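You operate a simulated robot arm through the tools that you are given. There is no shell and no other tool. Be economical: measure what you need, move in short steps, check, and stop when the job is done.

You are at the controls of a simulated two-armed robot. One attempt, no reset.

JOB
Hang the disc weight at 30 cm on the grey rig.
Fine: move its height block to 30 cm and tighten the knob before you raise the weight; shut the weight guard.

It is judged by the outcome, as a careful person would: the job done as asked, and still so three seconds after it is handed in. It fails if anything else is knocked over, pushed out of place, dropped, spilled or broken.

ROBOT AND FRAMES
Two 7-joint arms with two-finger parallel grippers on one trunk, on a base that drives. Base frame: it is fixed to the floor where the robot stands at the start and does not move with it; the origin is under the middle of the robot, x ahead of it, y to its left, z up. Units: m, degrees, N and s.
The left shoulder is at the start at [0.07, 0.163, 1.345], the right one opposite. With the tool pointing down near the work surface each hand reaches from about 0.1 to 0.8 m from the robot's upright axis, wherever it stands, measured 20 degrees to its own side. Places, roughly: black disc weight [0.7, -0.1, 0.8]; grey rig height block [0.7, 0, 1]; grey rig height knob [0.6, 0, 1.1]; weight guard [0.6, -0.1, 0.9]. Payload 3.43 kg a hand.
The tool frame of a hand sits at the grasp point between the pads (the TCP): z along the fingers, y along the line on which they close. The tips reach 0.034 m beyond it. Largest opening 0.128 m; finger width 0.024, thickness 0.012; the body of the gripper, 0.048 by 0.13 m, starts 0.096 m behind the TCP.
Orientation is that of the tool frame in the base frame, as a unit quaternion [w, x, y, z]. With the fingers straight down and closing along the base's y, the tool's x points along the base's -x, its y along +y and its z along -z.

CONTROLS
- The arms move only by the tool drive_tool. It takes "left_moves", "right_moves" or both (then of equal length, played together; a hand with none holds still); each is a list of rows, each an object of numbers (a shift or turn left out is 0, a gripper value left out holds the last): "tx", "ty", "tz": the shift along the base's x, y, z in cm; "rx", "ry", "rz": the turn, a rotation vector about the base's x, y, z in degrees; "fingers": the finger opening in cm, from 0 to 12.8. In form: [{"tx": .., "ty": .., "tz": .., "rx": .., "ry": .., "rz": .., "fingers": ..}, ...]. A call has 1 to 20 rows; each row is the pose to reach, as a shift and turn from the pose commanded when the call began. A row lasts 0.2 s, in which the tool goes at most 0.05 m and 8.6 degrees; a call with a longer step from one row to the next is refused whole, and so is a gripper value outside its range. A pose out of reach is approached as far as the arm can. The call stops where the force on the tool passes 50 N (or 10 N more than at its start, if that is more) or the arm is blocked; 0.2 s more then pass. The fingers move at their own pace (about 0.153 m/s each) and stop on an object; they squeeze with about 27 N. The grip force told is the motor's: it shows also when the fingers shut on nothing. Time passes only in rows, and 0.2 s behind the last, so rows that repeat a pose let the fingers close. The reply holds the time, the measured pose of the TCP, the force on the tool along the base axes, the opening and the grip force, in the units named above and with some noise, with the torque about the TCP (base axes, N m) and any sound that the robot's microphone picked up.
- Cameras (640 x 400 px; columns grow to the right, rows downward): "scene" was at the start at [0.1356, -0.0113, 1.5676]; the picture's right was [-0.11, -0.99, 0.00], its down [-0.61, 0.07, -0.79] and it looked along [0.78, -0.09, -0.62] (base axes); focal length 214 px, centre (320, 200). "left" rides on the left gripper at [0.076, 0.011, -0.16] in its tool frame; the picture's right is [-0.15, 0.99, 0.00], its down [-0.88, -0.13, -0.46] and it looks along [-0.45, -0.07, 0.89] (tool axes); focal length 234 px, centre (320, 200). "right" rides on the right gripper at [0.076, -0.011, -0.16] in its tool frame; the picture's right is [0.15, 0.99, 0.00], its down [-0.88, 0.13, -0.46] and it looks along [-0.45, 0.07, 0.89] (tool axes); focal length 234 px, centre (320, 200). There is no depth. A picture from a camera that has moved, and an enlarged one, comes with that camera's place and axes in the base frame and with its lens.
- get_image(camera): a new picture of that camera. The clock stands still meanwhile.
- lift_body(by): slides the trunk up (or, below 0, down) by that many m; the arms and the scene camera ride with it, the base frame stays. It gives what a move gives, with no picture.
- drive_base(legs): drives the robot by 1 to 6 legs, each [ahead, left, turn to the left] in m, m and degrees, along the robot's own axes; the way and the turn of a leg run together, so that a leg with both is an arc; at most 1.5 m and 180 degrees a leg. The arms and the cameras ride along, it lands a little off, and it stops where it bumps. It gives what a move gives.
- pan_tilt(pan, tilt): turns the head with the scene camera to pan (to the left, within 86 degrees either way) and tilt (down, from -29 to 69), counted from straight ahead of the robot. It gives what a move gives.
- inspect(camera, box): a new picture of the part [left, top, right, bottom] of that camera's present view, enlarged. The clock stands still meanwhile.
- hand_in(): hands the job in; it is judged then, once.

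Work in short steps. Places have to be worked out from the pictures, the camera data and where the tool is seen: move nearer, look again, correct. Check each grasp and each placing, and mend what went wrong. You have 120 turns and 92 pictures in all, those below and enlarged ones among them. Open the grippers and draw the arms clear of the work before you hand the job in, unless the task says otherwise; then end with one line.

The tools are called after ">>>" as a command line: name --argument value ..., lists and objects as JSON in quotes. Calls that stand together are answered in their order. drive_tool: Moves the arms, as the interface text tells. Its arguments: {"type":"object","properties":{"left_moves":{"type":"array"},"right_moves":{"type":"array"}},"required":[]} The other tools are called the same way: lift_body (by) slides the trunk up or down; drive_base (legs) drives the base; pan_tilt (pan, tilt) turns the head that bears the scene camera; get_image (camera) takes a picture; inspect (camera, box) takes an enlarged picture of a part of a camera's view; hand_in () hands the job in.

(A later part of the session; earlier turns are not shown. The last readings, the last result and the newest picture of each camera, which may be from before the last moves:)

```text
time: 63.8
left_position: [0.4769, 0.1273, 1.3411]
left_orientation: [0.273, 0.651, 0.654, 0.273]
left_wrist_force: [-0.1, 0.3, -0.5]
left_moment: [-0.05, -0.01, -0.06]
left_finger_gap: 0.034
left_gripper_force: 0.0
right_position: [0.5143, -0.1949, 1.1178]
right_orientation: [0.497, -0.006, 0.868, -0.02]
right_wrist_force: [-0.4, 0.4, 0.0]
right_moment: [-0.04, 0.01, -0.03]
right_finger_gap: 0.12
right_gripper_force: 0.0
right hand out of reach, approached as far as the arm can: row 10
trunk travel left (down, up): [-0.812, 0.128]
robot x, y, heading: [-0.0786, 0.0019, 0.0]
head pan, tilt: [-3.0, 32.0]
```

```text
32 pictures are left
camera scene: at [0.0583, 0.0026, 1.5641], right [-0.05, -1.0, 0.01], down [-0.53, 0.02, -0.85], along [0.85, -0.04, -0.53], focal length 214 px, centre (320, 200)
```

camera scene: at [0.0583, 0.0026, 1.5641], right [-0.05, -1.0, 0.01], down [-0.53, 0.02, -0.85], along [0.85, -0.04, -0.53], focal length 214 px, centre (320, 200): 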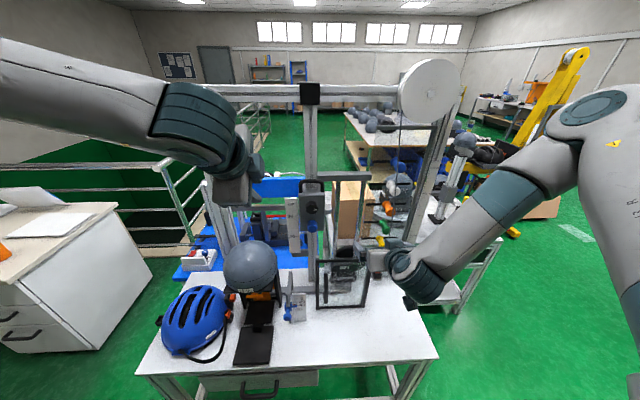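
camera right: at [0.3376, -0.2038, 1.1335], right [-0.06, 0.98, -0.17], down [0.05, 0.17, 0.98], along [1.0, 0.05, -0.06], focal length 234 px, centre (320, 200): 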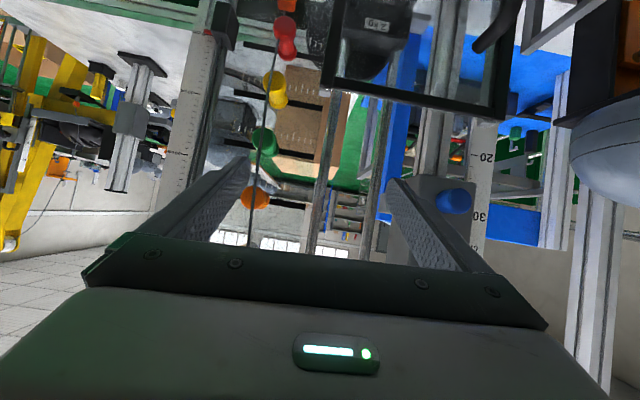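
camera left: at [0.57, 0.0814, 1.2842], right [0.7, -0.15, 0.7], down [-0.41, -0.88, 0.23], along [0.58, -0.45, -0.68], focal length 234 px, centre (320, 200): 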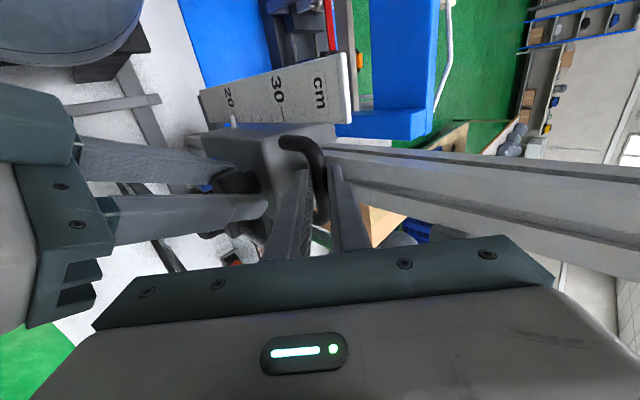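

The block stays at 30 unheld. I pitch the right hand down to study the guard and weight.

>>> drive_tool --right_moves '[{"ry": 8, "ty": 2}, {"ry": 16, "ty": 4}, {"ry": 24, "ty": 6}, {"ry": 32, "ty": 8}, {"ry": 40, "ty": 8, "tx": -3}, {"ry": 45, "ty": 8, "tx": -6}]'

>>> inspect --camera "right" --box '[220, 20, 460, 220]'

```text
time: 65.2
left_position: [0.479, 0.1171, 1.3415]
left_orientation: [0.271, 0.652, 0.652, 0.275]
left_wrist_force: [-0.9, -0.5, 0.3]
left_moment: [0.0, -0.01, 0.01]
left_finger_gap: 0.0342
left_gripper_force: 0.1
right_position: [0.4552, -0.1224, 1.1164]
right_orientation: [0.129, -0.01, 0.991, -0.011]
right_wrist_force: [-0.9, -1.0, 0.0]
right_moment: [0.05, -0.04, 0.0]
right_finger_gap: 0.1201
right_gripper_force: 0.1
trunk travel left (down, up): [-0.812, 0.128]
robot x, y, heading: [-0.0811, 0.0009, 0.2]
head pan, tilt: [-3.0, 32.0]
```

```text
2.00 times, centred on (340, 120) of right
camera zoom: at [0.341, -0.1323, 1.251], right [-0.16, 0.99, -0.06], down [0.73, 0.16, 0.66], along [0.66, 0.06, -0.75], focal length 468 px, centre (280, 360)
```

zoom: 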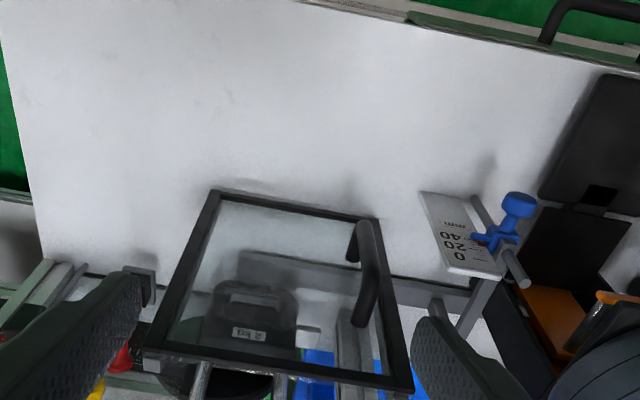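

The guard is a framed pane with a vertical bow handle on its left edge (≈(0.537, -0.043), z 0.81–0.96), so it should hinge at its right. I bring the right hand straight down-pointing above that handle.

>>> drive_tool --right_moves '[{"ry": 7, "tx": 2, "ty": 2, "fingers": 6}, {"ry": 15, "tx": 4, "ty": 4, "tz": -1, "fingers": 5}, {"ry": 15, "rz": 1, "tx": 6, "ty": 6, "tz": -3}, {"ry": 15, "rz": 1, "tx": 8, "ty": 7.9, "tz": -5}, {"ry": 15, "rz": 1, "tx": 8, "ty": 7.9, "tz": -5}]'

>>> get_image --camera "right"

```text
time: 66.3
left_position: [0.4797, 0.1183, 1.3413]
left_orientation: [0.271, 0.652, 0.652, 0.274]
left_wrist_force: [-0.1, 0.2, 0.4]
left_moment: [0.03, -0.03, 0.03]
left_finger_gap: 0.0341
left_gripper_force: 0.1
right_position: [0.5353, -0.0442, 1.065]
right_orientation: [-0.001, -0.021, 1.0, -0.01]
right_wrist_force: [-0.1, 0.2, 0.0]
right_moment: [0.01, -0.01, 0.0]
right_finger_gap: 0.0502
right_gripper_force: 0.1
trunk travel left (down, up): [-0.812, 0.128]
robot x, y, heading: [-0.0794, 0.0008, 0.1]
head pan, tilt: [-3.0, 32.0]
```

```text
30 pictures are left
camera right: at [0.4595, -0.0544, 1.2252], right [-0.19, 0.98, -0.02], down [0.87, 0.17, 0.45], along [0.45, 0.07, -0.89], focal length 234 px, centre (320, 200)
```

right: 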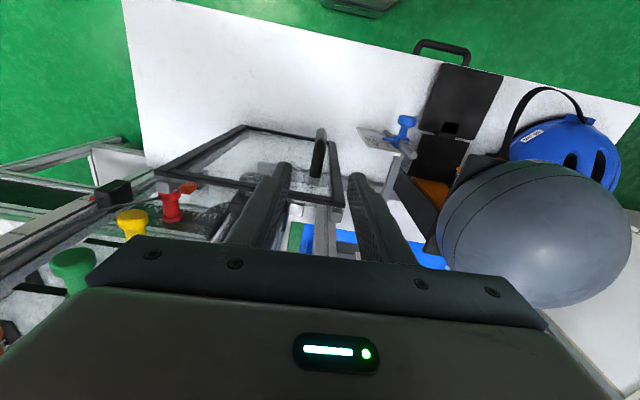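

The handle bow runs x 0.514–0.566 at y ≈ -0.047, right between the fingers. Lower over it and look.

>>> drive_tool --right_moves '[{"tx": -0.8, "ty": -0.3, "tz": -3}, {"tx": -0.8, "ty": -0.3, "tz": -6}, {"tx": -0.8, "ty": -0.3, "tz": -9}, {"tx": -0.8, "ty": -0.3, "tz": -11.5}]'

>>> inspect --camera "right" --box '[200, 80, 440, 260]'

```text
time: 67.3
left_position: [0.4803, 0.1197, 1.341]
left_orientation: [0.27, 0.652, 0.654, 0.273]
left_wrist_force: [0.6, -0.9, -0.2]
left_moment: [0.0, -0.01, 0.03]
left_finger_gap: 0.0341
left_gripper_force: 0.0
right_position: [0.526, -0.0466, 0.9516]
right_orientation: [-0.001, -0.02, 1.0, -0.01]
right_wrist_force: [-0.3, 0.7, -0.2]
right_moment: [0.01, 0.05, -0.02]
right_finger_gap: 0.0502
right_gripper_force: 0.0
trunk travel left (down, up): [-0.812, 0.128]
robot x, y, heading: [-0.0796, 0.0003, -0.0]
head pan, tilt: [-3.0, 32.0]
```

```text
2.22 times, centred on (320, 170) of right
camera zoom: at [0.4523, -0.0578, 1.1113], right [-0.19, 0.98, -0.02], down [0.87, 0.18, 0.45], along [0.45, 0.07, -0.89], focal length 520 px, centre (320, 267)
```

zoom: 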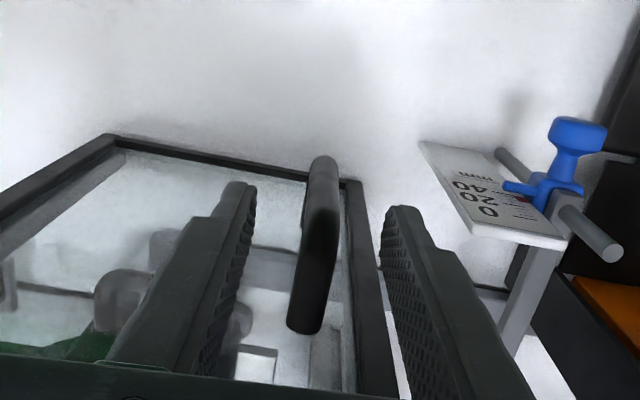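

The bow is between the fingers; close and then pull gently 1.5 cm toward me.

>>> drive_tool --right_moves '[{"tz": -1, "fingers": 3}, {"tz": -1, "fingers": 0.5}, {"tz": -1, "fingers": 0.5}, {"tz": -1, "tx": -0.6, "rz": 1.5}, {"tz": -1, "tx": -1.2, "rz": 3.5, "ty": -0.05}, {"tz": -1, "tx": -1.8, "rz": 5.5, "ty": -0.1}]'

>>> inspect --camera "right" --box '[160, 80, 440, 260]'

```text
time: 68.8
left_position: [0.4786, 0.1171, 1.3425]
left_orientation: [0.271, 0.653, 0.652, 0.274]
left_wrist_force: [-1.1, -0.9, -0.4]
left_moment: [0.01, 0.0, 0.0]
left_finger_gap: 0.0342
left_gripper_force: 0.1
right_position: [0.5085, -0.0514, 0.9421]
right_orientation: [0.001, -0.068, 0.998, -0.011]
right_wrist_force: [2.2, -4.3, 10.4]
right_moment: [-0.16, 0.34, 0.0]
right_finger_gap: 0.0156
right_gripper_force: 44.9
trunk travel left (down, up): [-0.812, 0.128]
robot x, y, heading: [-0.0816, -0.0026, -0.2]
head pan, tilt: [-3.0, 32.0]
```

```text
2.22 times, centred on (300, 170) of right
camera zoom: at [0.4355, -0.0684, 1.1022], right [-0.28, 0.96, -0.02], down [0.85, 0.26, 0.45], along [0.44, 0.11, -0.89], focal length 520 px, centre (364, 267)
```

zoom: 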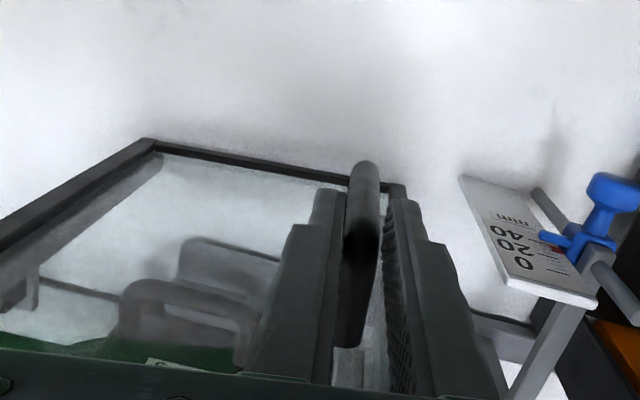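

The guard swings freely with a few newtons. I follow its arc (hinge ≈ (0.57, -0.208)) to 45°.

>>> drive_tool --right_moves '[{"tz": 0, "tx": -1.85, "ty": -0.98, "rz": 7.5}, {"tx": -3.82, "ty": -2.24, "rz": 15.5}, {"tx": -5.6, "ty": -3.76, "rz": 23.5}, {"tx": -7.13, "ty": -5.51, "rz": 31.5}, {"tx": -8.41, "ty": -7.46, "rz": 39.5}]'

>>> get_image --camera "scene"

```text
time: 70.0
left_position: [0.4786, 0.117, 1.3418]
left_orientation: [0.271, 0.652, 0.653, 0.275]
left_wrist_force: [0.1, 0.7, 0.4]
left_moment: [0.0, 0.03, 0.03]
left_finger_gap: 0.0339
left_gripper_force: 0.1
right_position: [0.4253, -0.1238, 0.9425]
right_orientation: [0.005, -0.402, 0.916, -0.009]
right_wrist_force: [10.6, -9.8, 30.1]
right_moment: [0.26, -0.79, -0.43]
right_finger_gap: 0.016
right_gripper_force: 44.9
trunk travel left (down, up): [-0.812, 0.128]
robot x, y, heading: [-0.0766, -0.0015, 0.3]
head pan, tilt: [-3.0, 32.0]
```

```text
27 pictures are left
camera scene: at [0.0595, -0.0082, 1.5643], right [-0.05, -1.0, 0.0], down [-0.53, 0.03, -0.85], along [0.85, -0.04, -0.53], focal length 214 px, centre (320, 200)
```

scene: 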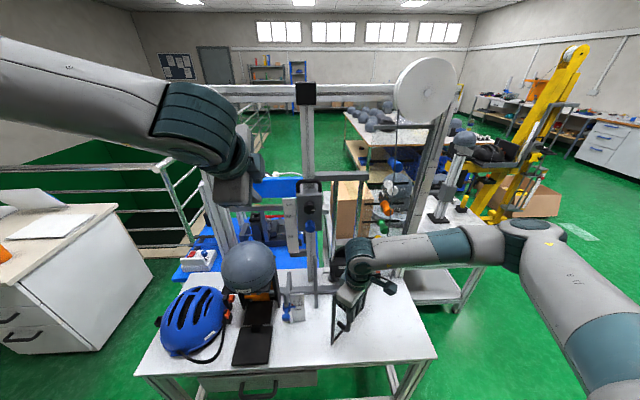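

It follows to 45°. A 30 N vertical strain builds, so I ease up 4 mm and carry on to ~93°.

>>> drive_tool --right_moves '[{"tz": 0.4}, {"tz": 0.4, "tx": -1.01, "ty": -2.1, "rz": 8}, {"tz": 0.4, "tx": -1.7, "ty": -4.33, "rz": 16}, {"tz": 0.4, "tx": -2.08, "ty": -6.63, "rz": 24}, {"tz": 0.4, "tx": -2.14, "ty": -8.96, "rz": 32}, {"tz": 0.4, "tx": -1.87, "ty": -11.28, "rz": 40}, {"tz": 0.4, "tx": -1.28, "ty": -13.53, "rz": 48}]'

>>> get_image --camera "scene"

```text
time: 71.2
left_position: [0.4827, 0.1251, 1.339]
left_orientation: [0.271, 0.651, 0.654, 0.273]
left_wrist_force: [-0.3, 0.5, -0.8]
left_moment: [-0.02, -0.03, -0.02]
left_finger_gap: 0.0339
left_gripper_force: 0.0
right_position: [0.4099, -0.166, 0.9447]
right_orientation: [0.03, -0.642, 0.766, 0.016]
right_wrist_force: [0.4, 0.4, 0.4]
right_moment: [-0.07, 0.07, 0.0]
right_finger_gap: 0.0052
right_gripper_force: 0.0
right hand out of reach, approached as far as the arm can: row 5, 6
trunk travel left (down, up): [-0.812, 0.128]
robot x, y, heading: [-0.0761, -0.0015, 0.3]
head pan, tilt: [-3.0, 32.0]
stopped in row 6 (right hand): the force on the tool passed its limit at 77 N (the readings are from after the stop); the commanded pose is now the measured one
```

```text
26 pictures are left
camera scene: at [0.0649, -0.0011, 1.5637], right [-0.05, -1.0, 0.0], down [-0.53, 0.02, -0.85], along [0.85, -0.04, -0.53], focal length 214 px, centre (320, 200)
```

scene: 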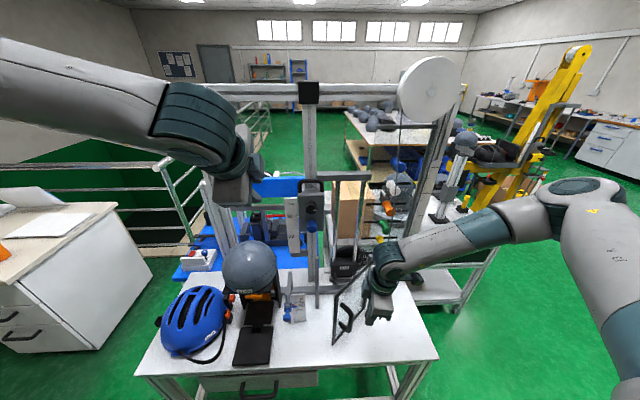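

The hand hit its yaw limit and slipped off the handle with the guard ~60° open. Look closely.

>>> inspect --camera "scene" --box '[290, 230, 430, 360]'

```text
3.08 times, centred on (360, 295) of scene
camera zoom: at [0.0649, -0.0011, 1.5637], right [-0.05, -1.0, 0.0], down [-0.53, 0.02, -0.85], along [0.85, -0.04, -0.53], focal length 660 px, centre (197, -92)
```

zoom: 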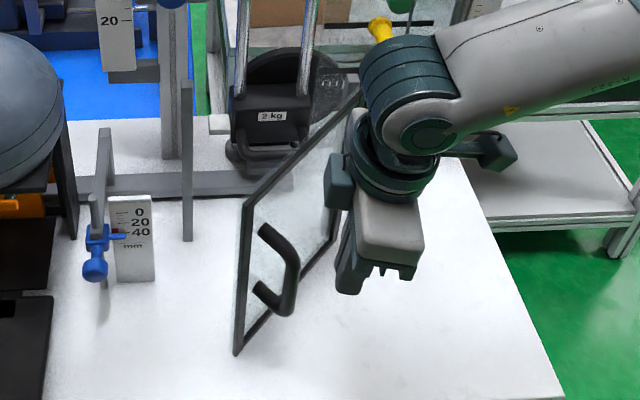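

The weight's front loop is now visible; the guard needs opening further from the inside. I raise the right hand clear, unwind its yaw, and move it to the left of the guard.

>>> drive_tool --right_moves '[{"tz": 2}, {"tz": 5}, {"tz": 9}, {"tz": 13}, {"tz": 17}]'

>>> drive_tool --right_moves '[{"rz": -8, "ty": 1}, {"rz": -16, "ty": 3}, {"rz": -24, "ty": 5}, {"rz": -32, "ty": 8}, {"rz": -40, "ty": 11}, {"rz": -48, "ty": 14}, {"rz": -56, "ty": 16}, {"rz": -60, "ty": 17, "tx": 1}]'

>>> get_image --camera "right"

```text
time: 72.4
left_position: [0.4816, 0.1192, 1.3408]
left_orientation: [0.271, 0.652, 0.653, 0.273]
left_wrist_force: [-0.1, 0.3, -0.5]
left_moment: [0.01, 0.03, 0.0]
left_finger_gap: 0.0341
left_gripper_force: 0.0
right_position: [0.3999, -0.1694, 1.038]
right_orientation: [0.034, -0.64, 0.767, 0.014]
right_wrist_force: [0.5, 0.3, -0.1]
right_moment: [-0.02, 0.0, 0.02]
right_finger_gap: 0.0047
right_gripper_force: 0.1
right hand out of reach, approached as far as the arm can: row 3, 4, 5
trunk travel left (down, up): [-0.812, 0.128]
robot x, y, heading: [-0.0792, 0.0024, 0.1]
head pan, tilt: [-3.0, 32.0]
```

```text
time: 74.2
left_position: [0.4809, 0.1195, 1.3415]
left_orientation: [0.27, 0.652, 0.654, 0.274]
left_wrist_force: [0.9, -0.7, 0.1]
left_moment: [-0.03, -0.01, -0.01]
left_finger_gap: 0.0339
left_gripper_force: 0.0
right_position: [0.4055, -0.0021, 1.0412]
right_orientation: [0.036, -0.172, 0.984, -0.002]
right_wrist_force: [0.2, -0.1, 0.0]
right_moment: [0.0, 0.03, -0.03]
right_finger_gap: 0.0052
right_gripper_force: 0.0
trunk travel left (down, up): [-0.812, 0.128]
robot x, y, heading: [-0.0737, 0.001, 0.3]
head pan, tilt: [-3.0, 32.0]
```

```text
24 pictures are left
camera right: at [0.3282, -0.0398, 1.1953], right [-0.47, 0.88, -0.03], down [0.75, 0.42, 0.51], along [0.46, 0.22, -0.86], focal length 234 px, centre (320, 200)
```

right: 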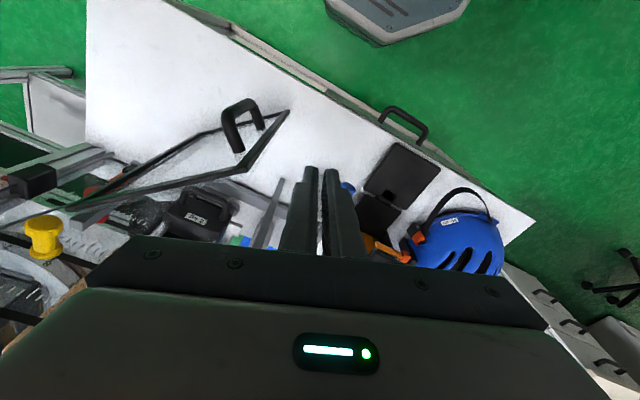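

The hand is now left of the guard, whose free edge is near (0.434, -0.061), about 43° open. I lower the closed fingers inside it and sweep it open along its arc.

>>> drive_tool --right_moves '[{"tx": 4, "ty": -1}, {"tx": 8, "ty": -2}, {"tx": 10, "ty": -2.8}, {"tx": 10, "ty": -2.8, "tz": -4}, {"tx": 10, "ty": -2.8, "tz": -8}, {"tx": 10, "ty": -2.8, "tz": -10}, {"tx": 8.4, "ty": -5.3, "tz": -10}, {"tx": 6.8, "ty": -7.7, "tz": -10}, {"tx": 5, "ty": -9.5, "tz": -10}, {"tx": 3.4, "ty": -11, "tz": -10}, {"tx": 2.3, "ty": -13, "tz": -10}, {"tx": 1.4, "ty": -14.8, "tz": -10}]'

>>> get_image --camera "scene"

```text
time: 76.8
left_position: [0.4797, 0.1185, 1.3422]
left_orientation: [0.271, 0.651, 0.654, 0.274]
left_wrist_force: [-0.3, 0.0, 0.2]
left_moment: [-0.02, 0.03, 0.03]
left_finger_gap: 0.0339
left_gripper_force: 0.0
right_position: [0.4188, -0.1514, 0.9413]
right_orientation: [0.037, -0.174, 0.984, -0.003]
right_wrist_force: [-0.1, -0.5, 1.2]
right_moment: [0.03, -0.03, -0.01]
right_finger_gap: 0.0049
right_gripper_force: 0.1
trunk travel left (down, up): [-0.812, 0.128]
robot x, y, heading: [-0.0787, -0.0018, 0.5]
head pan, tilt: [-3.0, 32.0]
```

```text
23 pictures are left
camera scene: at [0.0602, -0.007, 1.564], right [-0.05, -1.0, 0.0], down [-0.53, 0.03, -0.85], along [0.85, -0.04, -0.53], focal length 214 px, centre (320, 200)
```

scene: 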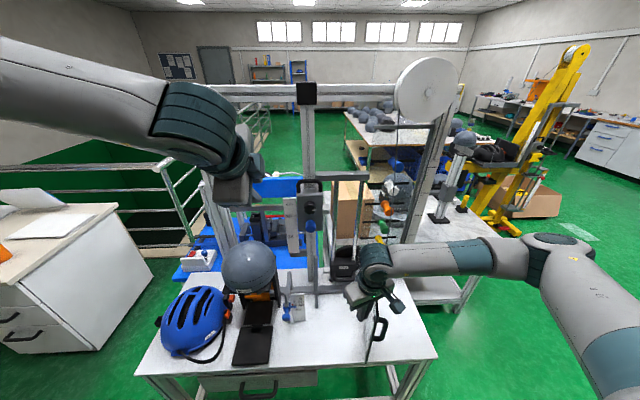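

Works: guard ~75° open. Push on to ~110°.

>>> drive_tool --right_moves '[{"tx": -0.5, "ty": -2}, {"tx": -0.9, "ty": -4}, {"tx": -0.9, "ty": -6}, {"tx": -0.8, "ty": -8}, {"tx": -0.5, "ty": -9.5}, {"tx": -0.2, "ty": -10.8}]'

>>> get_image --camera "scene"

```text
time: 78.2
left_position: [0.4784, 0.1286, 1.34]
left_orientation: [0.273, 0.649, 0.655, 0.273]
left_wrist_force: [-0.5, 0.4, 0.3]
left_moment: [-0.04, -0.01, -0.04]
left_finger_gap: 0.0339
left_gripper_force: 0.1
right_position: [0.4163, -0.2504, 0.943]
right_orientation: [0.035, -0.177, 0.983, -0.002]
right_wrist_force: [-8.1, 30.4, -8.9]
right_moment: [-0.13, -0.04, -0.11]
right_finger_gap: 0.0
right_gripper_force: 0.1
trunk travel left (down, up): [-0.812, 0.128]
robot x, y, heading: [-0.076, 0.001, 0.3]
head pan, tilt: [-3.0, 32.0]
```

```text
22 pictures are left
camera scene: at [0.0597, 0.0028, 1.5638], right [-0.05, -1.0, 0.01], down [-0.53, 0.02, -0.85], along [0.85, -0.04, -0.53], focal length 214 px, centre (320, 200)
```

scene: 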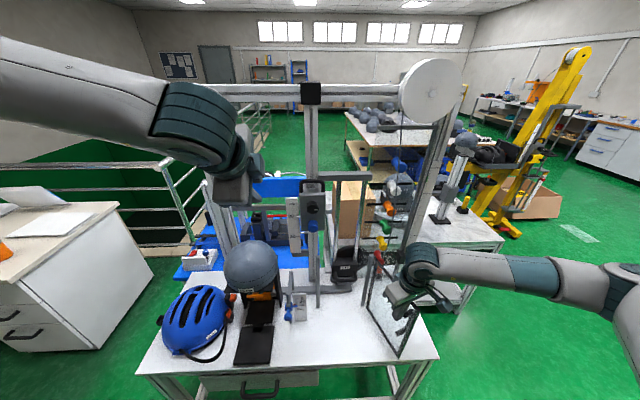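

Guard is open to its stop and the weight is clear. I lift the right hand away and take a close look at the weight.

>>> drive_tool --right_moves '[{"ty": 1.2}, {"ty": 1.2, "tz": 4}, {"ty": 1.2, "tz": 8}, {"ty": 1.2, "tz": 12}, {"ty": 1.2, "tz": 16}, {"ty": -2, "tz": 19}, {"ty": -5, "tz": 22}, {"ty": -8, "tz": 25}]'

>>> inspect --camera "scene" --box '[290, 170, 410, 310]'

```text
time: 80.0
left_position: [0.4794, 0.1203, 1.3416]
left_orientation: [0.271, 0.651, 0.654, 0.275]
left_wrist_force: [-0.6, -0.3, 0.5]
left_moment: [0.0, -0.03, 0.01]
left_finger_gap: 0.0342
left_gripper_force: 0.0
right_position: [0.4199, -0.3402, 1.1885]
right_orientation: [0.036, -0.174, 0.984, -0.002]
right_wrist_force: [-0.1, -0.4, 0.3]
right_moment: [-0.01, -0.02, -0.02]
right_finger_gap: 0.0051
right_gripper_force: 0.0
trunk travel left (down, up): [-0.812, 0.128]
robot x, y, heading: [-0.0789, -0.002, 0.4]
head pan, tilt: [-3.0, 32.0]
```

```text
2.86 times, centred on (350, 240) of scene
camera zoom: at [0.0603, -0.0059, 1.564], right [-0.05, -1.0, 0.0], down [-0.53, 0.03, -0.85], along [0.85, -0.04, -0.53], focal length 613 px, centre (234, 86)
```

zoom: 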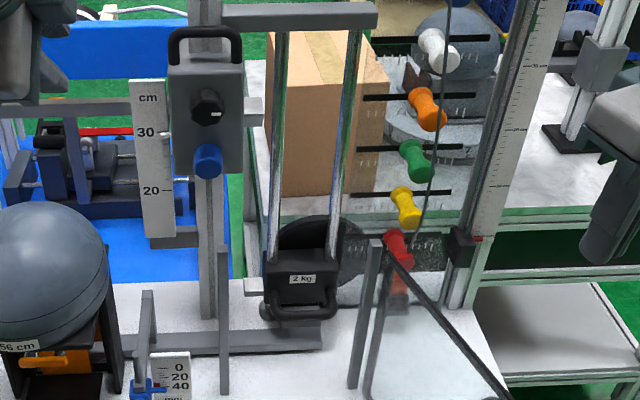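

Weight: front loop handle, and a grey lug on its left side that must catch on the block's ledge. I bring the left hand (same tilt) in front of and above the weight for a closer view.

>>> drive_tool --left_moves '[{"tx": -1, "ty": -4}, {"tx": -2, "ty": -8}, {"tx": -2, "ty": -12, "tz": -1}, {"tx": -2, "ty": -16, "tz": -4}, {"tx": -2, "ty": -19, "tz": -7}, {"tx": -2, "ty": -22, "tz": -10}, {"tx": -2, "ty": -24, "tz": -14}, {"tx": -2, "ty": -24.5, "tz": -18}, {"tx": -2, "ty": -24.5, "tz": -22}, {"tx": -1, "ty": -24.5, "tz": -26}, {"tx": 0, "ty": -24.5, "tz": -30}]'

>>> get_image --camera "left"

```text
time: 82.4
left_position: [0.4801, -0.1244, 1.0427]
left_orientation: [0.271, 0.651, 0.654, 0.275]
left_wrist_force: [0.2, -0.2, 0.5]
left_moment: [0.0, -0.01, 0.02]
left_finger_gap: 0.0344
left_gripper_force: 0.1
right_position: [0.4204, -0.3408, 1.1889]
right_orientation: [0.035, -0.173, 0.984, -0.002]
right_wrist_force: [0.7, -1.4, -0.4]
right_moment: [-0.02, 0.01, 0.01]
right_finger_gap: 0.0051
right_gripper_force: 0.1
trunk travel left (down, up): [-0.812, 0.128]
robot x, y, heading: [-0.0767, 0.0034, 0.4]
head pan, tilt: [-3.0, 32.0]
```

```text
20 pictures are left
camera left: at [0.3742, -0.049, 1.1625], right [0.7, -0.15, 0.7], down [-0.41, -0.88, 0.22], along [0.59, -0.45, -0.67], focal length 234 px, centre (320, 200)
```

left: 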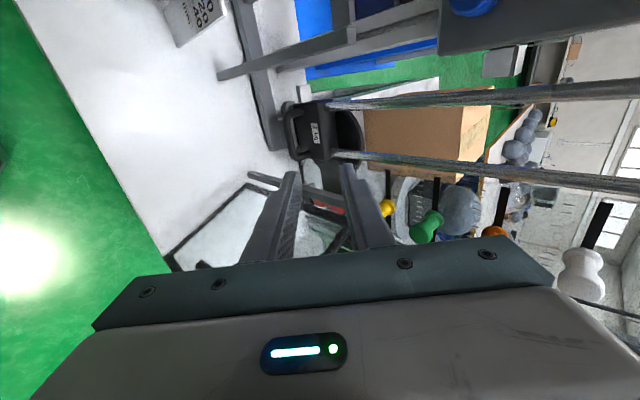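

The loop is at pixel (290,132). I shift the hand 7 cm forward for parallax and zoom.

>>> drive_tool --left_moves '[{"tx": 3}, {"tx": 6}, {"tx": 7}]'

>>> inspect --camera "left" --box '[180, 60, 380, 260]'

```text
time: 83.2
left_position: [0.5499, -0.1269, 1.0408]
left_orientation: [0.272, 0.651, 0.653, 0.274]
left_wrist_force: [-0.4, 0.8, 1.2]
left_moment: [-0.01, -0.03, -0.01]
left_finger_gap: 0.0343
left_gripper_force: 0.0
right_position: [0.4189, -0.3413, 1.1883]
right_orientation: [0.036, -0.173, 0.984, -0.002]
right_wrist_force: [0.8, 0.6, -0.3]
right_moment: [0.01, 0.0, -0.03]
right_finger_gap: 0.0051
right_gripper_force: 0.2
trunk travel left (down, up): [-0.812, 0.128]
robot x, y, heading: [-0.078, 0.0005, 0.2]
head pan, tilt: [-3.0, 32.0]
```

```text
2.00 times, centred on (280, 160) of left
camera zoom: at [0.4435, -0.0505, 1.1607], right [0.7, -0.15, 0.7], down [-0.41, -0.88, 0.22], along [0.59, -0.45, -0.67], focal length 468 px, centre (400, 280)
```

zoom: 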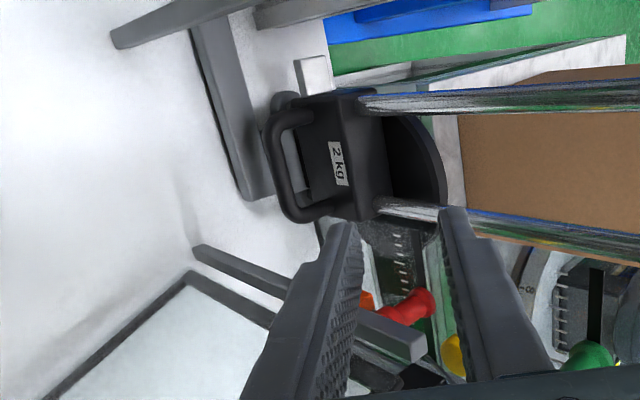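

Triangulated loop bar: ≈ (0.656, -0.137, 0.790). I raise the right hand a bit more, then lower the trunk 0.15 m so I have lift travel for raising the weight.

>>> drive_tool --right_moves '[{"tz": 4}, {"tz": 8, "ty": -2}, {"tz": 12, "ty": -4}, {"tz": 15, "ty": -5}]' --left_moves '[{"tx": -1}, {"tx": -2}, {"tx": -2, "ty": -0.5}, {"tx": -2, "ty": -1}]'

>>> lift_body --by -0.15

>>> drive_tool --left_moves '[{"tx": 2, "tz": -1}, {"tx": 4.5, "tz": -2.5}, {"tx": 6.5, "tz": -4}, {"tx": 7.2, "tz": -4.7}, {"tx": 7.2, "tz": -4.7}]'

>>> inspect --camera "left" --box '[200, 60, 420, 280]'

```text
time: 84.2
left_position: [0.5291, -0.136, 1.0427]
left_orientation: [0.272, 0.651, 0.653, 0.275]
left_wrist_force: [0.3, 0.2, -0.5]
left_moment: [-0.01, -0.01, -0.01]
left_finger_gap: 0.034
left_gripper_force: 0.0
right_position: [0.4196, -0.3869, 1.3404]
right_orientation: [0.035, -0.174, 0.984, -0.002]
right_wrist_force: [-0.3, 0.0, -0.1]
right_moment: [-0.04, -0.01, 0.0]
right_finger_gap: 0.005
right_gripper_force: 0.0
trunk travel left (down, up): [-0.812, 0.128]
robot x, y, heading: [-0.0777, -0.0019, 0.1]
head pan, tilt: [-3.0, 32.0]
```

```text
time: 86.0
left_position: [0.5299, -0.1343, 0.8929]
left_orientation: [0.272, 0.651, 0.653, 0.275]
left_wrist_force: [-0.2, 0.1, 0.2]
left_moment: [0.01, -0.02, 0.03]
left_finger_gap: 0.034
left_gripper_force: 0.0
right_position: [0.4192, -0.3863, 1.1916]
right_orientation: [0.037, -0.172, 0.984, -0.002]
right_wrist_force: [0.4, 0.6, 0.0]
right_moment: [-0.02, 0.0, 0.0]
right_finger_gap: 0.0051
right_gripper_force: 0.0
trunk travel left (down, up): [-0.662, 0.278]
robot x, y, heading: [-0.0771, -0.0007, 0.4]
head pan, tilt: [-3.0, 32.0]
```

```text
time: 87.2
left_position: [0.6013, -0.1365, 0.8456]
left_orientation: [0.272, 0.652, 0.653, 0.275]
left_wrist_force: [-0.9, -0.2, 0.8]
left_moment: [0.01, -0.01, 0.01]
left_finger_gap: 0.0337
left_gripper_force: 0.0
right_position: [0.4197, -0.3877, 1.1912]
right_orientation: [0.036, -0.174, 0.984, -0.002]
right_wrist_force: [0.5, -0.4, 0.5]
right_moment: [-0.02, -0.01, 0.01]
right_finger_gap: 0.005
right_gripper_force: 0.1
trunk travel left (down, up): [-0.662, 0.278]
robot x, y, heading: [-0.0788, 0.0018, 0.6]
head pan, tilt: [-3.0, 32.0]
```

```text
1.82 times, centred on (310, 170) of left
camera zoom: at [0.4951, -0.0602, 0.965], right [0.7, -0.15, 0.7], down [-0.41, -0.88, 0.22], along [0.59, -0.45, -0.67], focal length 426 px, centre (338, 254)
```

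zoom: 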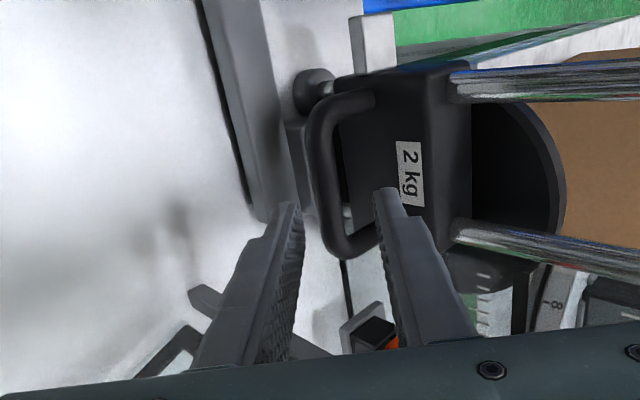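

The bar sits between the fingertips, slightly low. I advance 6.7 cm along the diagonal with a small correction, slowly.

>>> drive_tool --left_moves '[{"tx": 0.6, "tz": -1.4}, {"tx": 1.6, "tz": -2.4}, {"tx": 2.6, "tz": -3.4}, {"tx": 3.5, "tz": -4.3}, {"tx": 4.1, "tz": -4.9}]'

>>> inspect --camera "left" --box '[200, 60, 420, 280]'

```text
time: 88.4
left_position: [0.642, -0.1355, 0.7968]
left_orientation: [0.271, 0.652, 0.653, 0.274]
left_wrist_force: [0.7, 0.5, -0.4]
left_moment: [-0.01, 0.0, 0.07]
left_finger_gap: 0.0337
left_gripper_force: 0.1
right_position: [0.42, -0.3872, 1.1911]
right_orientation: [0.035, -0.173, 0.984, -0.003]
right_wrist_force: [-0.8, -0.7, -0.5]
right_moment: [0.04, -0.02, 0.0]
right_finger_gap: 0.0048
right_gripper_force: 0.0
trunk travel left (down, up): [-0.662, 0.278]
robot x, y, heading: [-0.0766, -0.001, 0.3]
head pan, tilt: [-3.0, 32.0]
```

```text
1.82 times, centred on (310, 170) of left
camera zoom: at [0.537, -0.0608, 0.9161], right [0.7, -0.15, 0.7], down [-0.41, -0.88, 0.22], along [0.59, -0.45, -0.67], focal length 426 px, centre (338, 254)
```

zoom: 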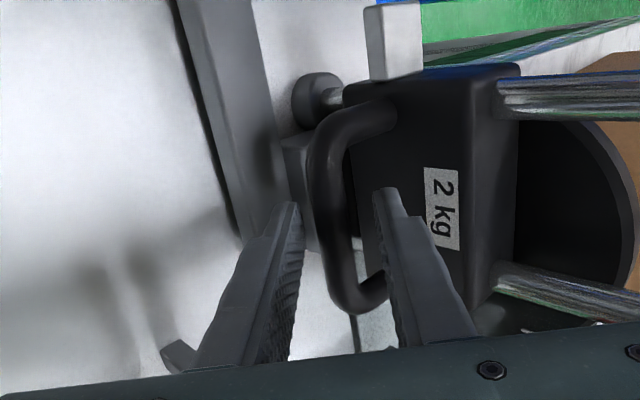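

Bar is level with the fingertips. A further 8 mm and close.

>>> drive_tool --left_moves '[{"tx": 0.4, "tz": -0.4}, {"tx": 0.7, "tz": -0.7}, {"tx": 0.7, "tz": -0.7, "fingers": 2}, {"tx": 0.7, "tz": -0.7, "fingers": 0.5}, {"tx": 0.7, "tz": -0.7, "fingers": 0.5}]'

>>> inspect --camera "left" --box '[200, 60, 420, 280]'

```text
time: 89.6
left_position: [0.6481, -0.1365, 0.788]
left_orientation: [0.27, 0.652, 0.654, 0.273]
left_wrist_force: [-9.3, 2.4, -9.0]
left_moment: [0.64, 0.11, -0.11]
left_finger_gap: 0.0158
left_gripper_force: 44.8
right_position: [0.4192, -0.3862, 1.1912]
right_orientation: [0.036, -0.173, 0.984, -0.002]
right_wrist_force: [-0.5, 0.5, 0.4]
right_moment: [-0.01, 0.02, 0.0]
right_finger_gap: 0.0049
right_gripper_force: 0.0
trunk travel left (down, up): [-0.662, 0.278]
robot x, y, heading: [-0.0785, 0.0017, 0.3]
head pan, tilt: [-3.0, 32.0]
```

```text
1.82 times, centred on (310, 170) of left
camera zoom: at [0.5426, -0.0608, 0.9079], right [0.7, -0.15, 0.7], down [-0.41, -0.88, 0.23], along [0.59, -0.45, -0.68], focal length 426 px, centre (338, 254)
```

zoom: 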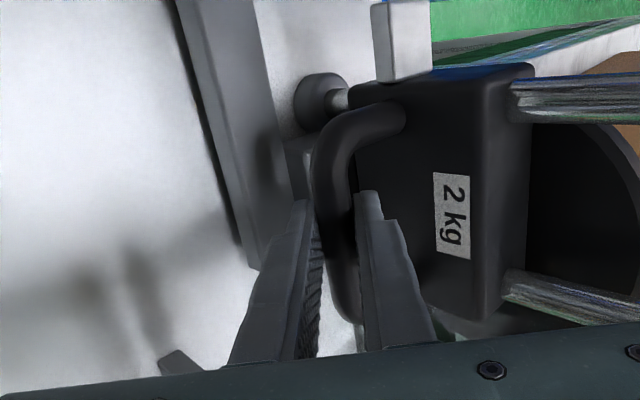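

Gripped (1.6 cm). Lift 4 cm with the trunk first and check the load.

>>> lift_body --by 0.04

```text
time: 90.4
left_position: [0.6482, -0.1355, 0.8283]
left_orientation: [0.27, 0.653, 0.654, 0.272]
left_wrist_force: [-25.2, 11.4, -10.8]
left_moment: [-0.29, 0.37, -0.97]
left_finger_gap: 0.0158
left_gripper_force: 45.3
right_position: [0.4208, -0.3873, 1.23]
right_orientation: [0.035, -0.173, 0.984, -0.002]
right_wrist_force: [0.4, -1.0, -0.4]
right_moment: [0.06, 0.05, 0.02]
right_finger_gap: 0.0051
right_gripper_force: 0.0
trunk travel left (down, up): [-0.702, 0.238]
robot x, y, heading: [-0.0796, -0.0022, 0.5]
head pan, tilt: [-3.0, 32.0]
```

It rises; there's a sideways strain from the rods, which I relieve by shifting the command back, then lift on.

>>> drive_tool --left_moves '[{"tx": -0.3, "ty": 0.15}, {"tx": -0.5, "ty": 0.25}, {"tx": -0.5, "ty": 0.25}]'

>>> lift_body --by 0.1

>>> inspect --camera "scene" --box '[260, 120, 420, 280]'

```text
time: 91.2
left_position: [0.6489, -0.135, 0.8281]
left_orientation: [0.272, 0.652, 0.653, 0.274]
left_wrist_force: [6.9, -10.3, -19.5]
left_moment: [0.04, -0.07, -0.44]
left_finger_gap: 0.0157
left_gripper_force: 45.2
right_position: [0.4232, -0.3884, 1.2291]
right_orientation: [0.035, -0.173, 0.984, -0.002]
right_wrist_force: [0.2, -0.5, 0.7]
right_moment: [0.0, 0.0, -0.01]
right_finger_gap: 0.0051
right_gripper_force: 0.0
trunk travel left (down, up): [-0.702, 0.238]
robot x, y, heading: [-0.0764, 0.0006, 0.4]
head pan, tilt: [-3.0, 32.0]
```

```text
time: 92.5
left_position: [0.6483, -0.1351, 0.9264]
left_orientation: [0.269, 0.652, 0.654, 0.274]
left_wrist_force: [13.4, -17.5, -19.7]
left_moment: [-0.44, -0.05, -0.95]
left_finger_gap: 0.0159
left_gripper_force: 44.8
right_position: [0.4259, -0.3901, 1.3286]
right_orientation: [0.035, -0.172, 0.984, -0.002]
right_wrist_force: [0.1, 0.8, 0.7]
right_moment: [0.0, -0.03, -0.01]
right_finger_gap: 0.0048
right_gripper_force: 0.0
trunk travel left (down, up): [-0.802, 0.138]
robot x, y, heading: [-0.0801, -0.0005, 0.4]
head pan, tilt: [-3.0, 32.0]
```

```text
2.50 times, centred on (340, 200) of scene
camera zoom: at [0.0666, -0.01, 1.5532], right [-0.05, -1.0, 0.0], down [-0.53, 0.03, -0.85], along [0.84, -0.04, -0.53], focal length 536 px, centre (270, 200)
```

zoom: 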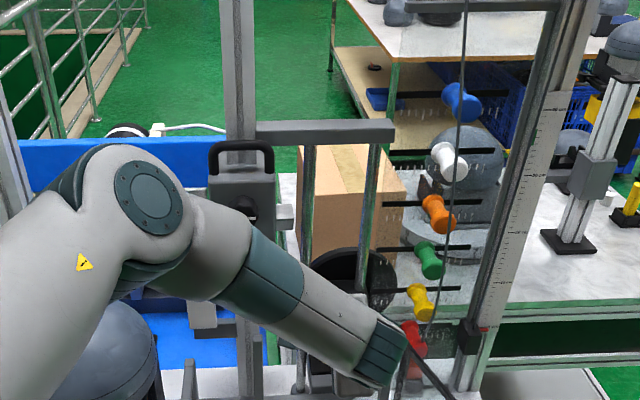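

Carrying ~20 N steadily, lifted 14 cm. Continue 0.1 m.

>>> lift_body --by 0.1

>>> get_image --camera "right"

>>> get_image --camera "left"

```text
time: 93.8
left_position: [0.648, -0.1367, 1.0274]
left_orientation: [0.269, 0.653, 0.653, 0.274]
left_wrist_force: [9.0, -14.8, -19.4]
left_moment: [0.05, -0.1, -0.43]
left_finger_gap: 0.0156
left_gripper_force: 44.8
right_position: [0.4255, -0.3902, 1.4278]
right_orientation: [0.035, -0.173, 0.984, -0.002]
right_wrist_force: [-0.4, 0.1, 0.4]
right_moment: [0.03, 0.0, 0.0]
right_finger_gap: 0.0049
right_gripper_force: 0.1
trunk travel left (down, up): [-0.902, 0.038]
robot x, y, heading: [-0.0808, -0.0048, 0.4]
head pan, tilt: [-3.0, 32.0]
```

```text
14 pictures are left
camera right: at [0.3471, -0.4287, 1.582], right [-0.47, 0.88, -0.02], down [0.75, 0.42, 0.51], along [0.46, 0.23, -0.86], focal length 234 px, centre (320, 200)
```

right: 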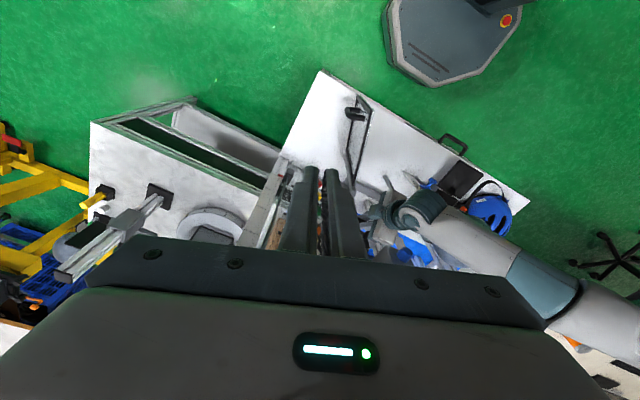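

```text
13 pictures are left
camera left: at [0.5426, -0.061, 1.1463], right [0.7, -0.15, 0.7], down [-0.41, -0.88, 0.22], along [0.59, -0.44, -0.68], focal length 234 px, centre (320, 200)
```

left: 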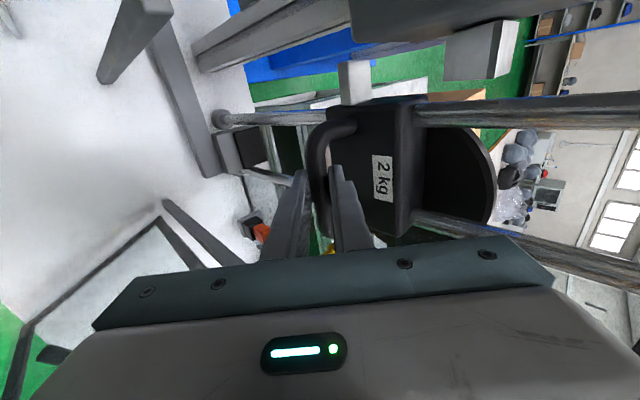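

The lug is about 6–8 cm below the block's ledge. Raise the trunk its last 3.6 cm, then finish with the arm in small steps listening for a catch.

>>> lift_body --by 0.036

>>> drive_tool --left_moves '[{"tz": 0.4}, {"tz": 0.8}, {"tz": 1.2}, {"tz": 1.6}, {"tz": 2.0}]'

>>> inspect --camera "left" --box '[240, 0, 540, 220]'

```text
time: 94.7
left_position: [0.6479, -0.1367, 1.0622]
left_orientation: [0.268, 0.654, 0.653, 0.273]
left_wrist_force: [6.8, -14.0, -20.1]
left_moment: [0.16, -0.08, -0.37]
left_finger_gap: 0.0158
left_gripper_force: 44.3
right_position: [0.4244, -0.3907, 1.4633]
right_orientation: [0.035, -0.173, 0.984, -0.001]
right_wrist_force: [-0.3, 0.4, 0.4]
right_moment: [0.01, 0.05, 0.03]
right_finger_gap: 0.0051
right_gripper_force: 0.0
trunk travel left (down, up): [-0.938, 0.002]
robot x, y, heading: [-0.0786, 0.001, 0.3]
head pan, tilt: [-3.0, 32.0]
```

```text
time: 95.8
left_position: [0.6484, -0.1353, 1.0822]
left_orientation: [0.268, 0.653, 0.653, 0.274]
left_wrist_force: [8.7, -12.9, -20.0]
left_moment: [-0.06, 0.02, -0.61]
left_finger_gap: 0.0156
left_gripper_force: 44.5
right_position: [0.4246, -0.3902, 1.4642]
right_orientation: [0.034, -0.173, 0.984, -0.001]
right_wrist_force: [-0.3, -0.4, 0.0]
right_moment: [-0.01, -0.01, -0.04]
right_finger_gap: 0.005
right_gripper_force: 0.1
trunk travel left (down, up): [-0.938, 0.002]
robot x, y, heading: [-0.0766, 0.0012, 0.2]
head pan, tilt: [-3.0, 32.0]
```

```text
1.82 times, centred on (390, 110) of left
camera zoom: at [0.5423, -0.0609, 1.2026], right [0.7, -0.15, 0.7], down [-0.41, -0.88, 0.22], along [0.59, -0.44, -0.68], focal length 426 px, centre (193, 364)
```

zoom: 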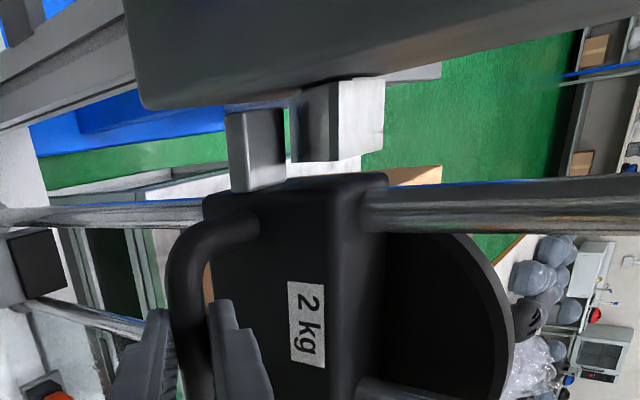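

The lug is a few mm below the ledge. Continue up in small steps.

>>> drive_tool --left_moves '[{"tz": 0.25}, {"tz": 0.5}, {"tz": 0.75}, {"tz": 1.0}]'

>>> inspect --camera "left" --box '[240, 0, 540, 220]'

```text
time: 96.8
left_position: [0.6471, -0.1351, 1.0925]
left_orientation: [0.27, 0.652, 0.653, 0.274]
left_wrist_force: [4.1, -10.4, -21.1]
left_moment: [0.41, 0.13, -0.09]
left_finger_gap: 0.0158
left_gripper_force: 45.4
right_position: [0.4227, -0.3897, 1.4645]
right_orientation: [0.035, -0.174, 0.984, -0.001]
right_wrist_force: [-0.1, -1.0, 0.1]
right_moment: [0.02, -0.02, 0.02]
right_finger_gap: 0.0051
right_gripper_force: 0.0
trunk travel left (down, up): [-0.938, 0.002]
robot x, y, heading: [-0.0793, 0.0027, 0.3]
head pan, tilt: [-3.0, 32.0]
```

```text
1.82 times, centred on (390, 110) of left
camera zoom: at [0.5423, -0.0609, 1.2126], right [0.7, -0.15, 0.7], down [-0.41, -0.88, 0.22], along [0.59, -0.44, -0.68], focal length 426 px, centre (193, 364)
```

zoom: 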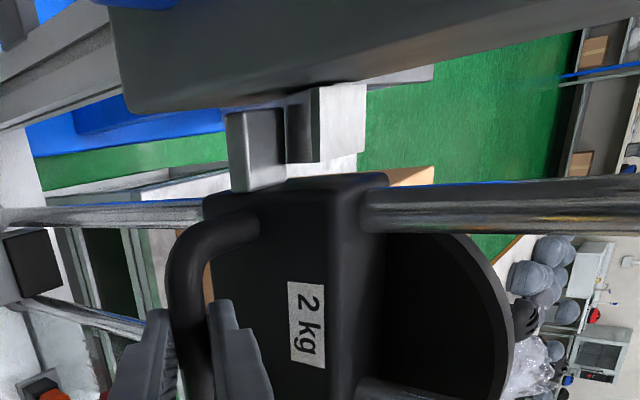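

No contact force yet. Continue up a little more.

>>> drive_tool --left_moves '[{"tz": 0.25}, {"tz": 0.5}, {"tz": 0.75}, {"tz": 1.0}, {"tz": 1.25}, {"tz": 1.5}]'

>>> inspect --camera "left" --box '[240, 0, 540, 220]'

```text
time: 98.2
left_position: [0.6482, -0.135, 1.1085]
left_orientation: [0.27, 0.652, 0.653, 0.275]
left_wrist_force: [3.7, -10.5, -23.3]
left_moment: [0.31, 0.16, -0.17]
left_finger_gap: 0.0156
left_gripper_force: 45.0
right_position: [0.4242, -0.3906, 1.4636]
right_orientation: [0.035, -0.173, 0.984, 0.0]
right_wrist_force: [0.0, -0.1, 0.4]
right_moment: [0.01, 0.0, -0.03]
right_finger_gap: 0.0051
right_gripper_force: 0.1
trunk travel left (down, up): [-0.938, 0.002]
robot x, y, heading: [-0.075, -0.0018, 0.2]
head pan, tilt: [-3.0, 32.0]
```

```text
1.82 times, centred on (390, 110) of left
camera zoom: at [0.5423, -0.0607, 1.2275], right [0.7, -0.15, 0.7], down [-0.41, -0.88, 0.22], along [0.59, -0.45, -0.68], focal length 426 px, centre (193, 364)
```

zoom: 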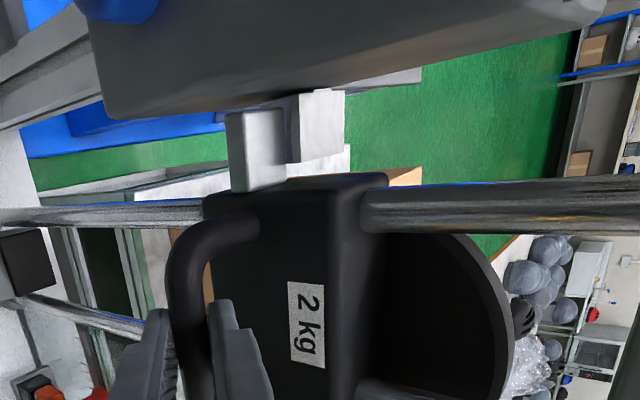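

Still passing freely. Up another 1.5 cm, listening for a click.

>>> drive_tool --left_moves '[{"tz": 0.3}, {"tz": 0.6}, {"tz": 0.9}, {"tz": 1.2}, {"tz": 1.5}]'

>>> inspect --camera "left" --box '[240, 0, 540, 220]'

```text
time: 99.5
left_position: [0.648, -0.1362, 1.1226]
left_orientation: [0.269, 0.652, 0.654, 0.274]
left_wrist_force: [3.7, -11.4, -20.2]
left_moment: [0.29, 0.06, -0.18]
left_finger_gap: 0.0156
left_gripper_force: 44.5
right_position: [0.4231, -0.3907, 1.4646]
right_orientation: [0.035, -0.173, 0.984, -0.001]
right_wrist_force: [0.2, -0.5, -0.5]
right_moment: [0.0, -0.02, 0.02]
right_finger_gap: 0.005
right_gripper_force: 0.1
trunk travel left (down, up): [-0.938, 0.002]
robot x, y, heading: [-0.0775, -0.0013, 0.3]
head pan, tilt: [-3.0, 32.0]
```

```text
1.82 times, centred on (390, 110) of left
camera zoom: at [0.5422, -0.0607, 1.2432], right [0.7, -0.15, 0.7], down [-0.41, -0.88, 0.22], along [0.59, -0.45, -0.68], focal length 426 px, centre (193, 364)
```

zoom: 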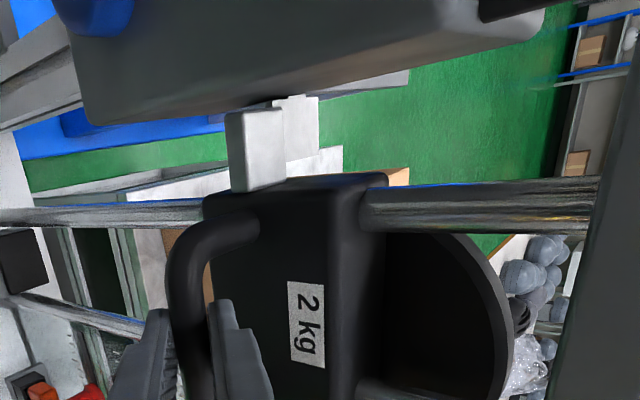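

Lug is sliding up past the ledge. Go up 2 cm more.

>>> drive_tool --left_moves '[{"tz": 0.3}, {"tz": 0.6}, {"tz": 0.9}, {"tz": 1.2}, {"tz": 1.5}, {"tz": 1.8}, {"tz": 2.0}]'

>>> inspect --camera "left" --box '[240, 0, 540, 220]'

```text
time: 101.0
left_position: [0.6484, -0.1356, 1.1435]
left_orientation: [0.27, 0.652, 0.653, 0.274]
left_wrist_force: [2.8, -11.4, -19.9]
left_moment: [-0.36, 0.13, -0.85]
left_finger_gap: 0.0156
left_gripper_force: 44.8
right_position: [0.4232, -0.3902, 1.4647]
right_orientation: [0.036, -0.173, 0.984, -0.002]
right_wrist_force: [-0.1, -0.3, 0.8]
right_moment: [0.0, 0.04, -0.01]
right_finger_gap: 0.0053
right_gripper_force: 0.1
trunk travel left (down, up): [-0.938, 0.002]
robot x, y, heading: [-0.0819, -0.0022, 0.2]
head pan, tilt: [-3.0, 32.0]
```

```text
1.82 times, centred on (390, 110) of left
camera zoom: at [0.5421, -0.0607, 1.2636], right [0.7, -0.15, 0.7], down [-0.41, -0.88, 0.22], along [0.59, -0.45, -0.68], focal length 426 px, centre (193, 364)
```

zoom: 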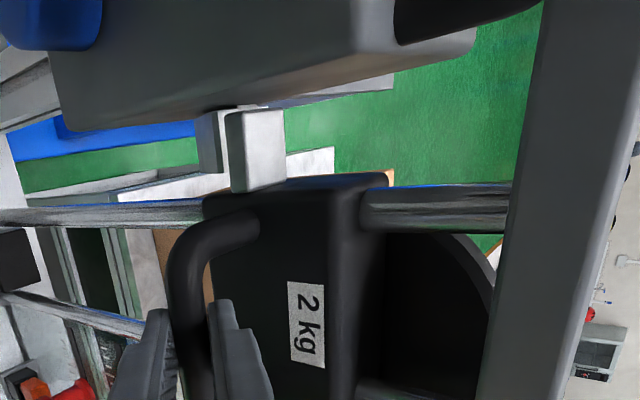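

The lug now appears above the ledge. I lower slowly to see whether the ledge takes the load.

>>> drive_tool --left_moves '[{"tz": -0.2}, {"tz": -0.4}, {"tz": -0.6}, {"tz": -0.8}, {"tz": -1.0}, {"tz": -1.0}]'

```text
time: 102.5
left_position: [0.6473, -0.1362, 1.1327]
left_orientation: [0.27, 0.652, 0.653, 0.274]
left_wrist_force: [4.4, -13.7, -20.1]
left_moment: [0.24, 0.09, -0.24]
left_finger_gap: 0.0156
left_gripper_force: 44.9
right_position: [0.4235, -0.3907, 1.4655]
right_orientation: [0.035, -0.173, 0.984, -0.001]
right_wrist_force: [-0.1, 0.6, -0.2]
right_moment: [0.01, -0.02, -0.01]
right_finger_gap: 0.0053
right_gripper_force: 0.1
trunk travel left (down, up): [-0.938, 0.002]
robot x, y, heading: [-0.0749, -0.0006, 0.2]
head pan, tilt: [-3.0, 32.0]
```

Still carrying full weight; lower further in small steps.

>>> drive_tool --left_moves '[{"tz": -0.2}, {"tz": -0.4}, {"tz": -0.6}, {"tz": -0.8}, {"tz": -1.0}, {"tz": -1.0}]'

>>> inspect --camera "left" --box '[320, 20, 420, 120]'

```text
time: 103.8
left_position: [0.6479, -0.1361, 1.1281]
left_orientation: [0.272, 0.651, 0.652, 0.278]
left_wrist_force: [10.2, -14.5, 10.0]
left_moment: [0.14, -0.14, -0.45]
left_finger_gap: 0.0158
left_gripper_force: 44.7
right_position: [0.4196, -0.3897, 1.4657]
right_orientation: [0.037, -0.174, 0.984, -0.002]
right_wrist_force: [0.6, 0.1, -0.4]
right_moment: [0.03, 0.01, 0.01]
right_finger_gap: 0.005
right_gripper_force: 0.0
trunk travel left (down, up): [-0.938, 0.002]
robot x, y, heading: [-0.0788, 0.0003, 0.2]
head pan, tilt: [-3.0, 32.0]
```

```text
4.00 times, centred on (370, 70) of left
camera zoom: at [0.5409, -0.0607, 1.2474], right [0.69, -0.15, 0.71], down [-0.41, -0.88, 0.22], along [0.59, -0.45, -0.67], focal length 937 px, centre (120, 720)
```

zoom: 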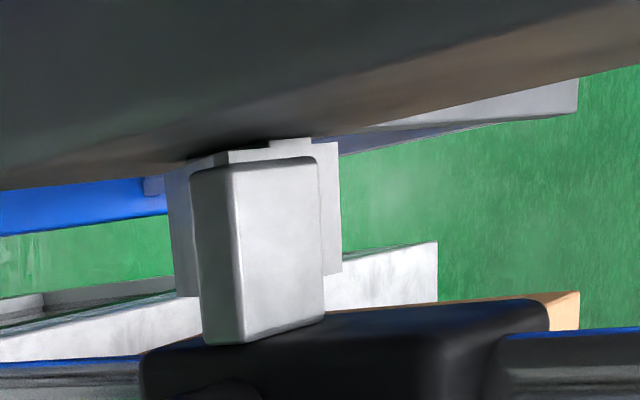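

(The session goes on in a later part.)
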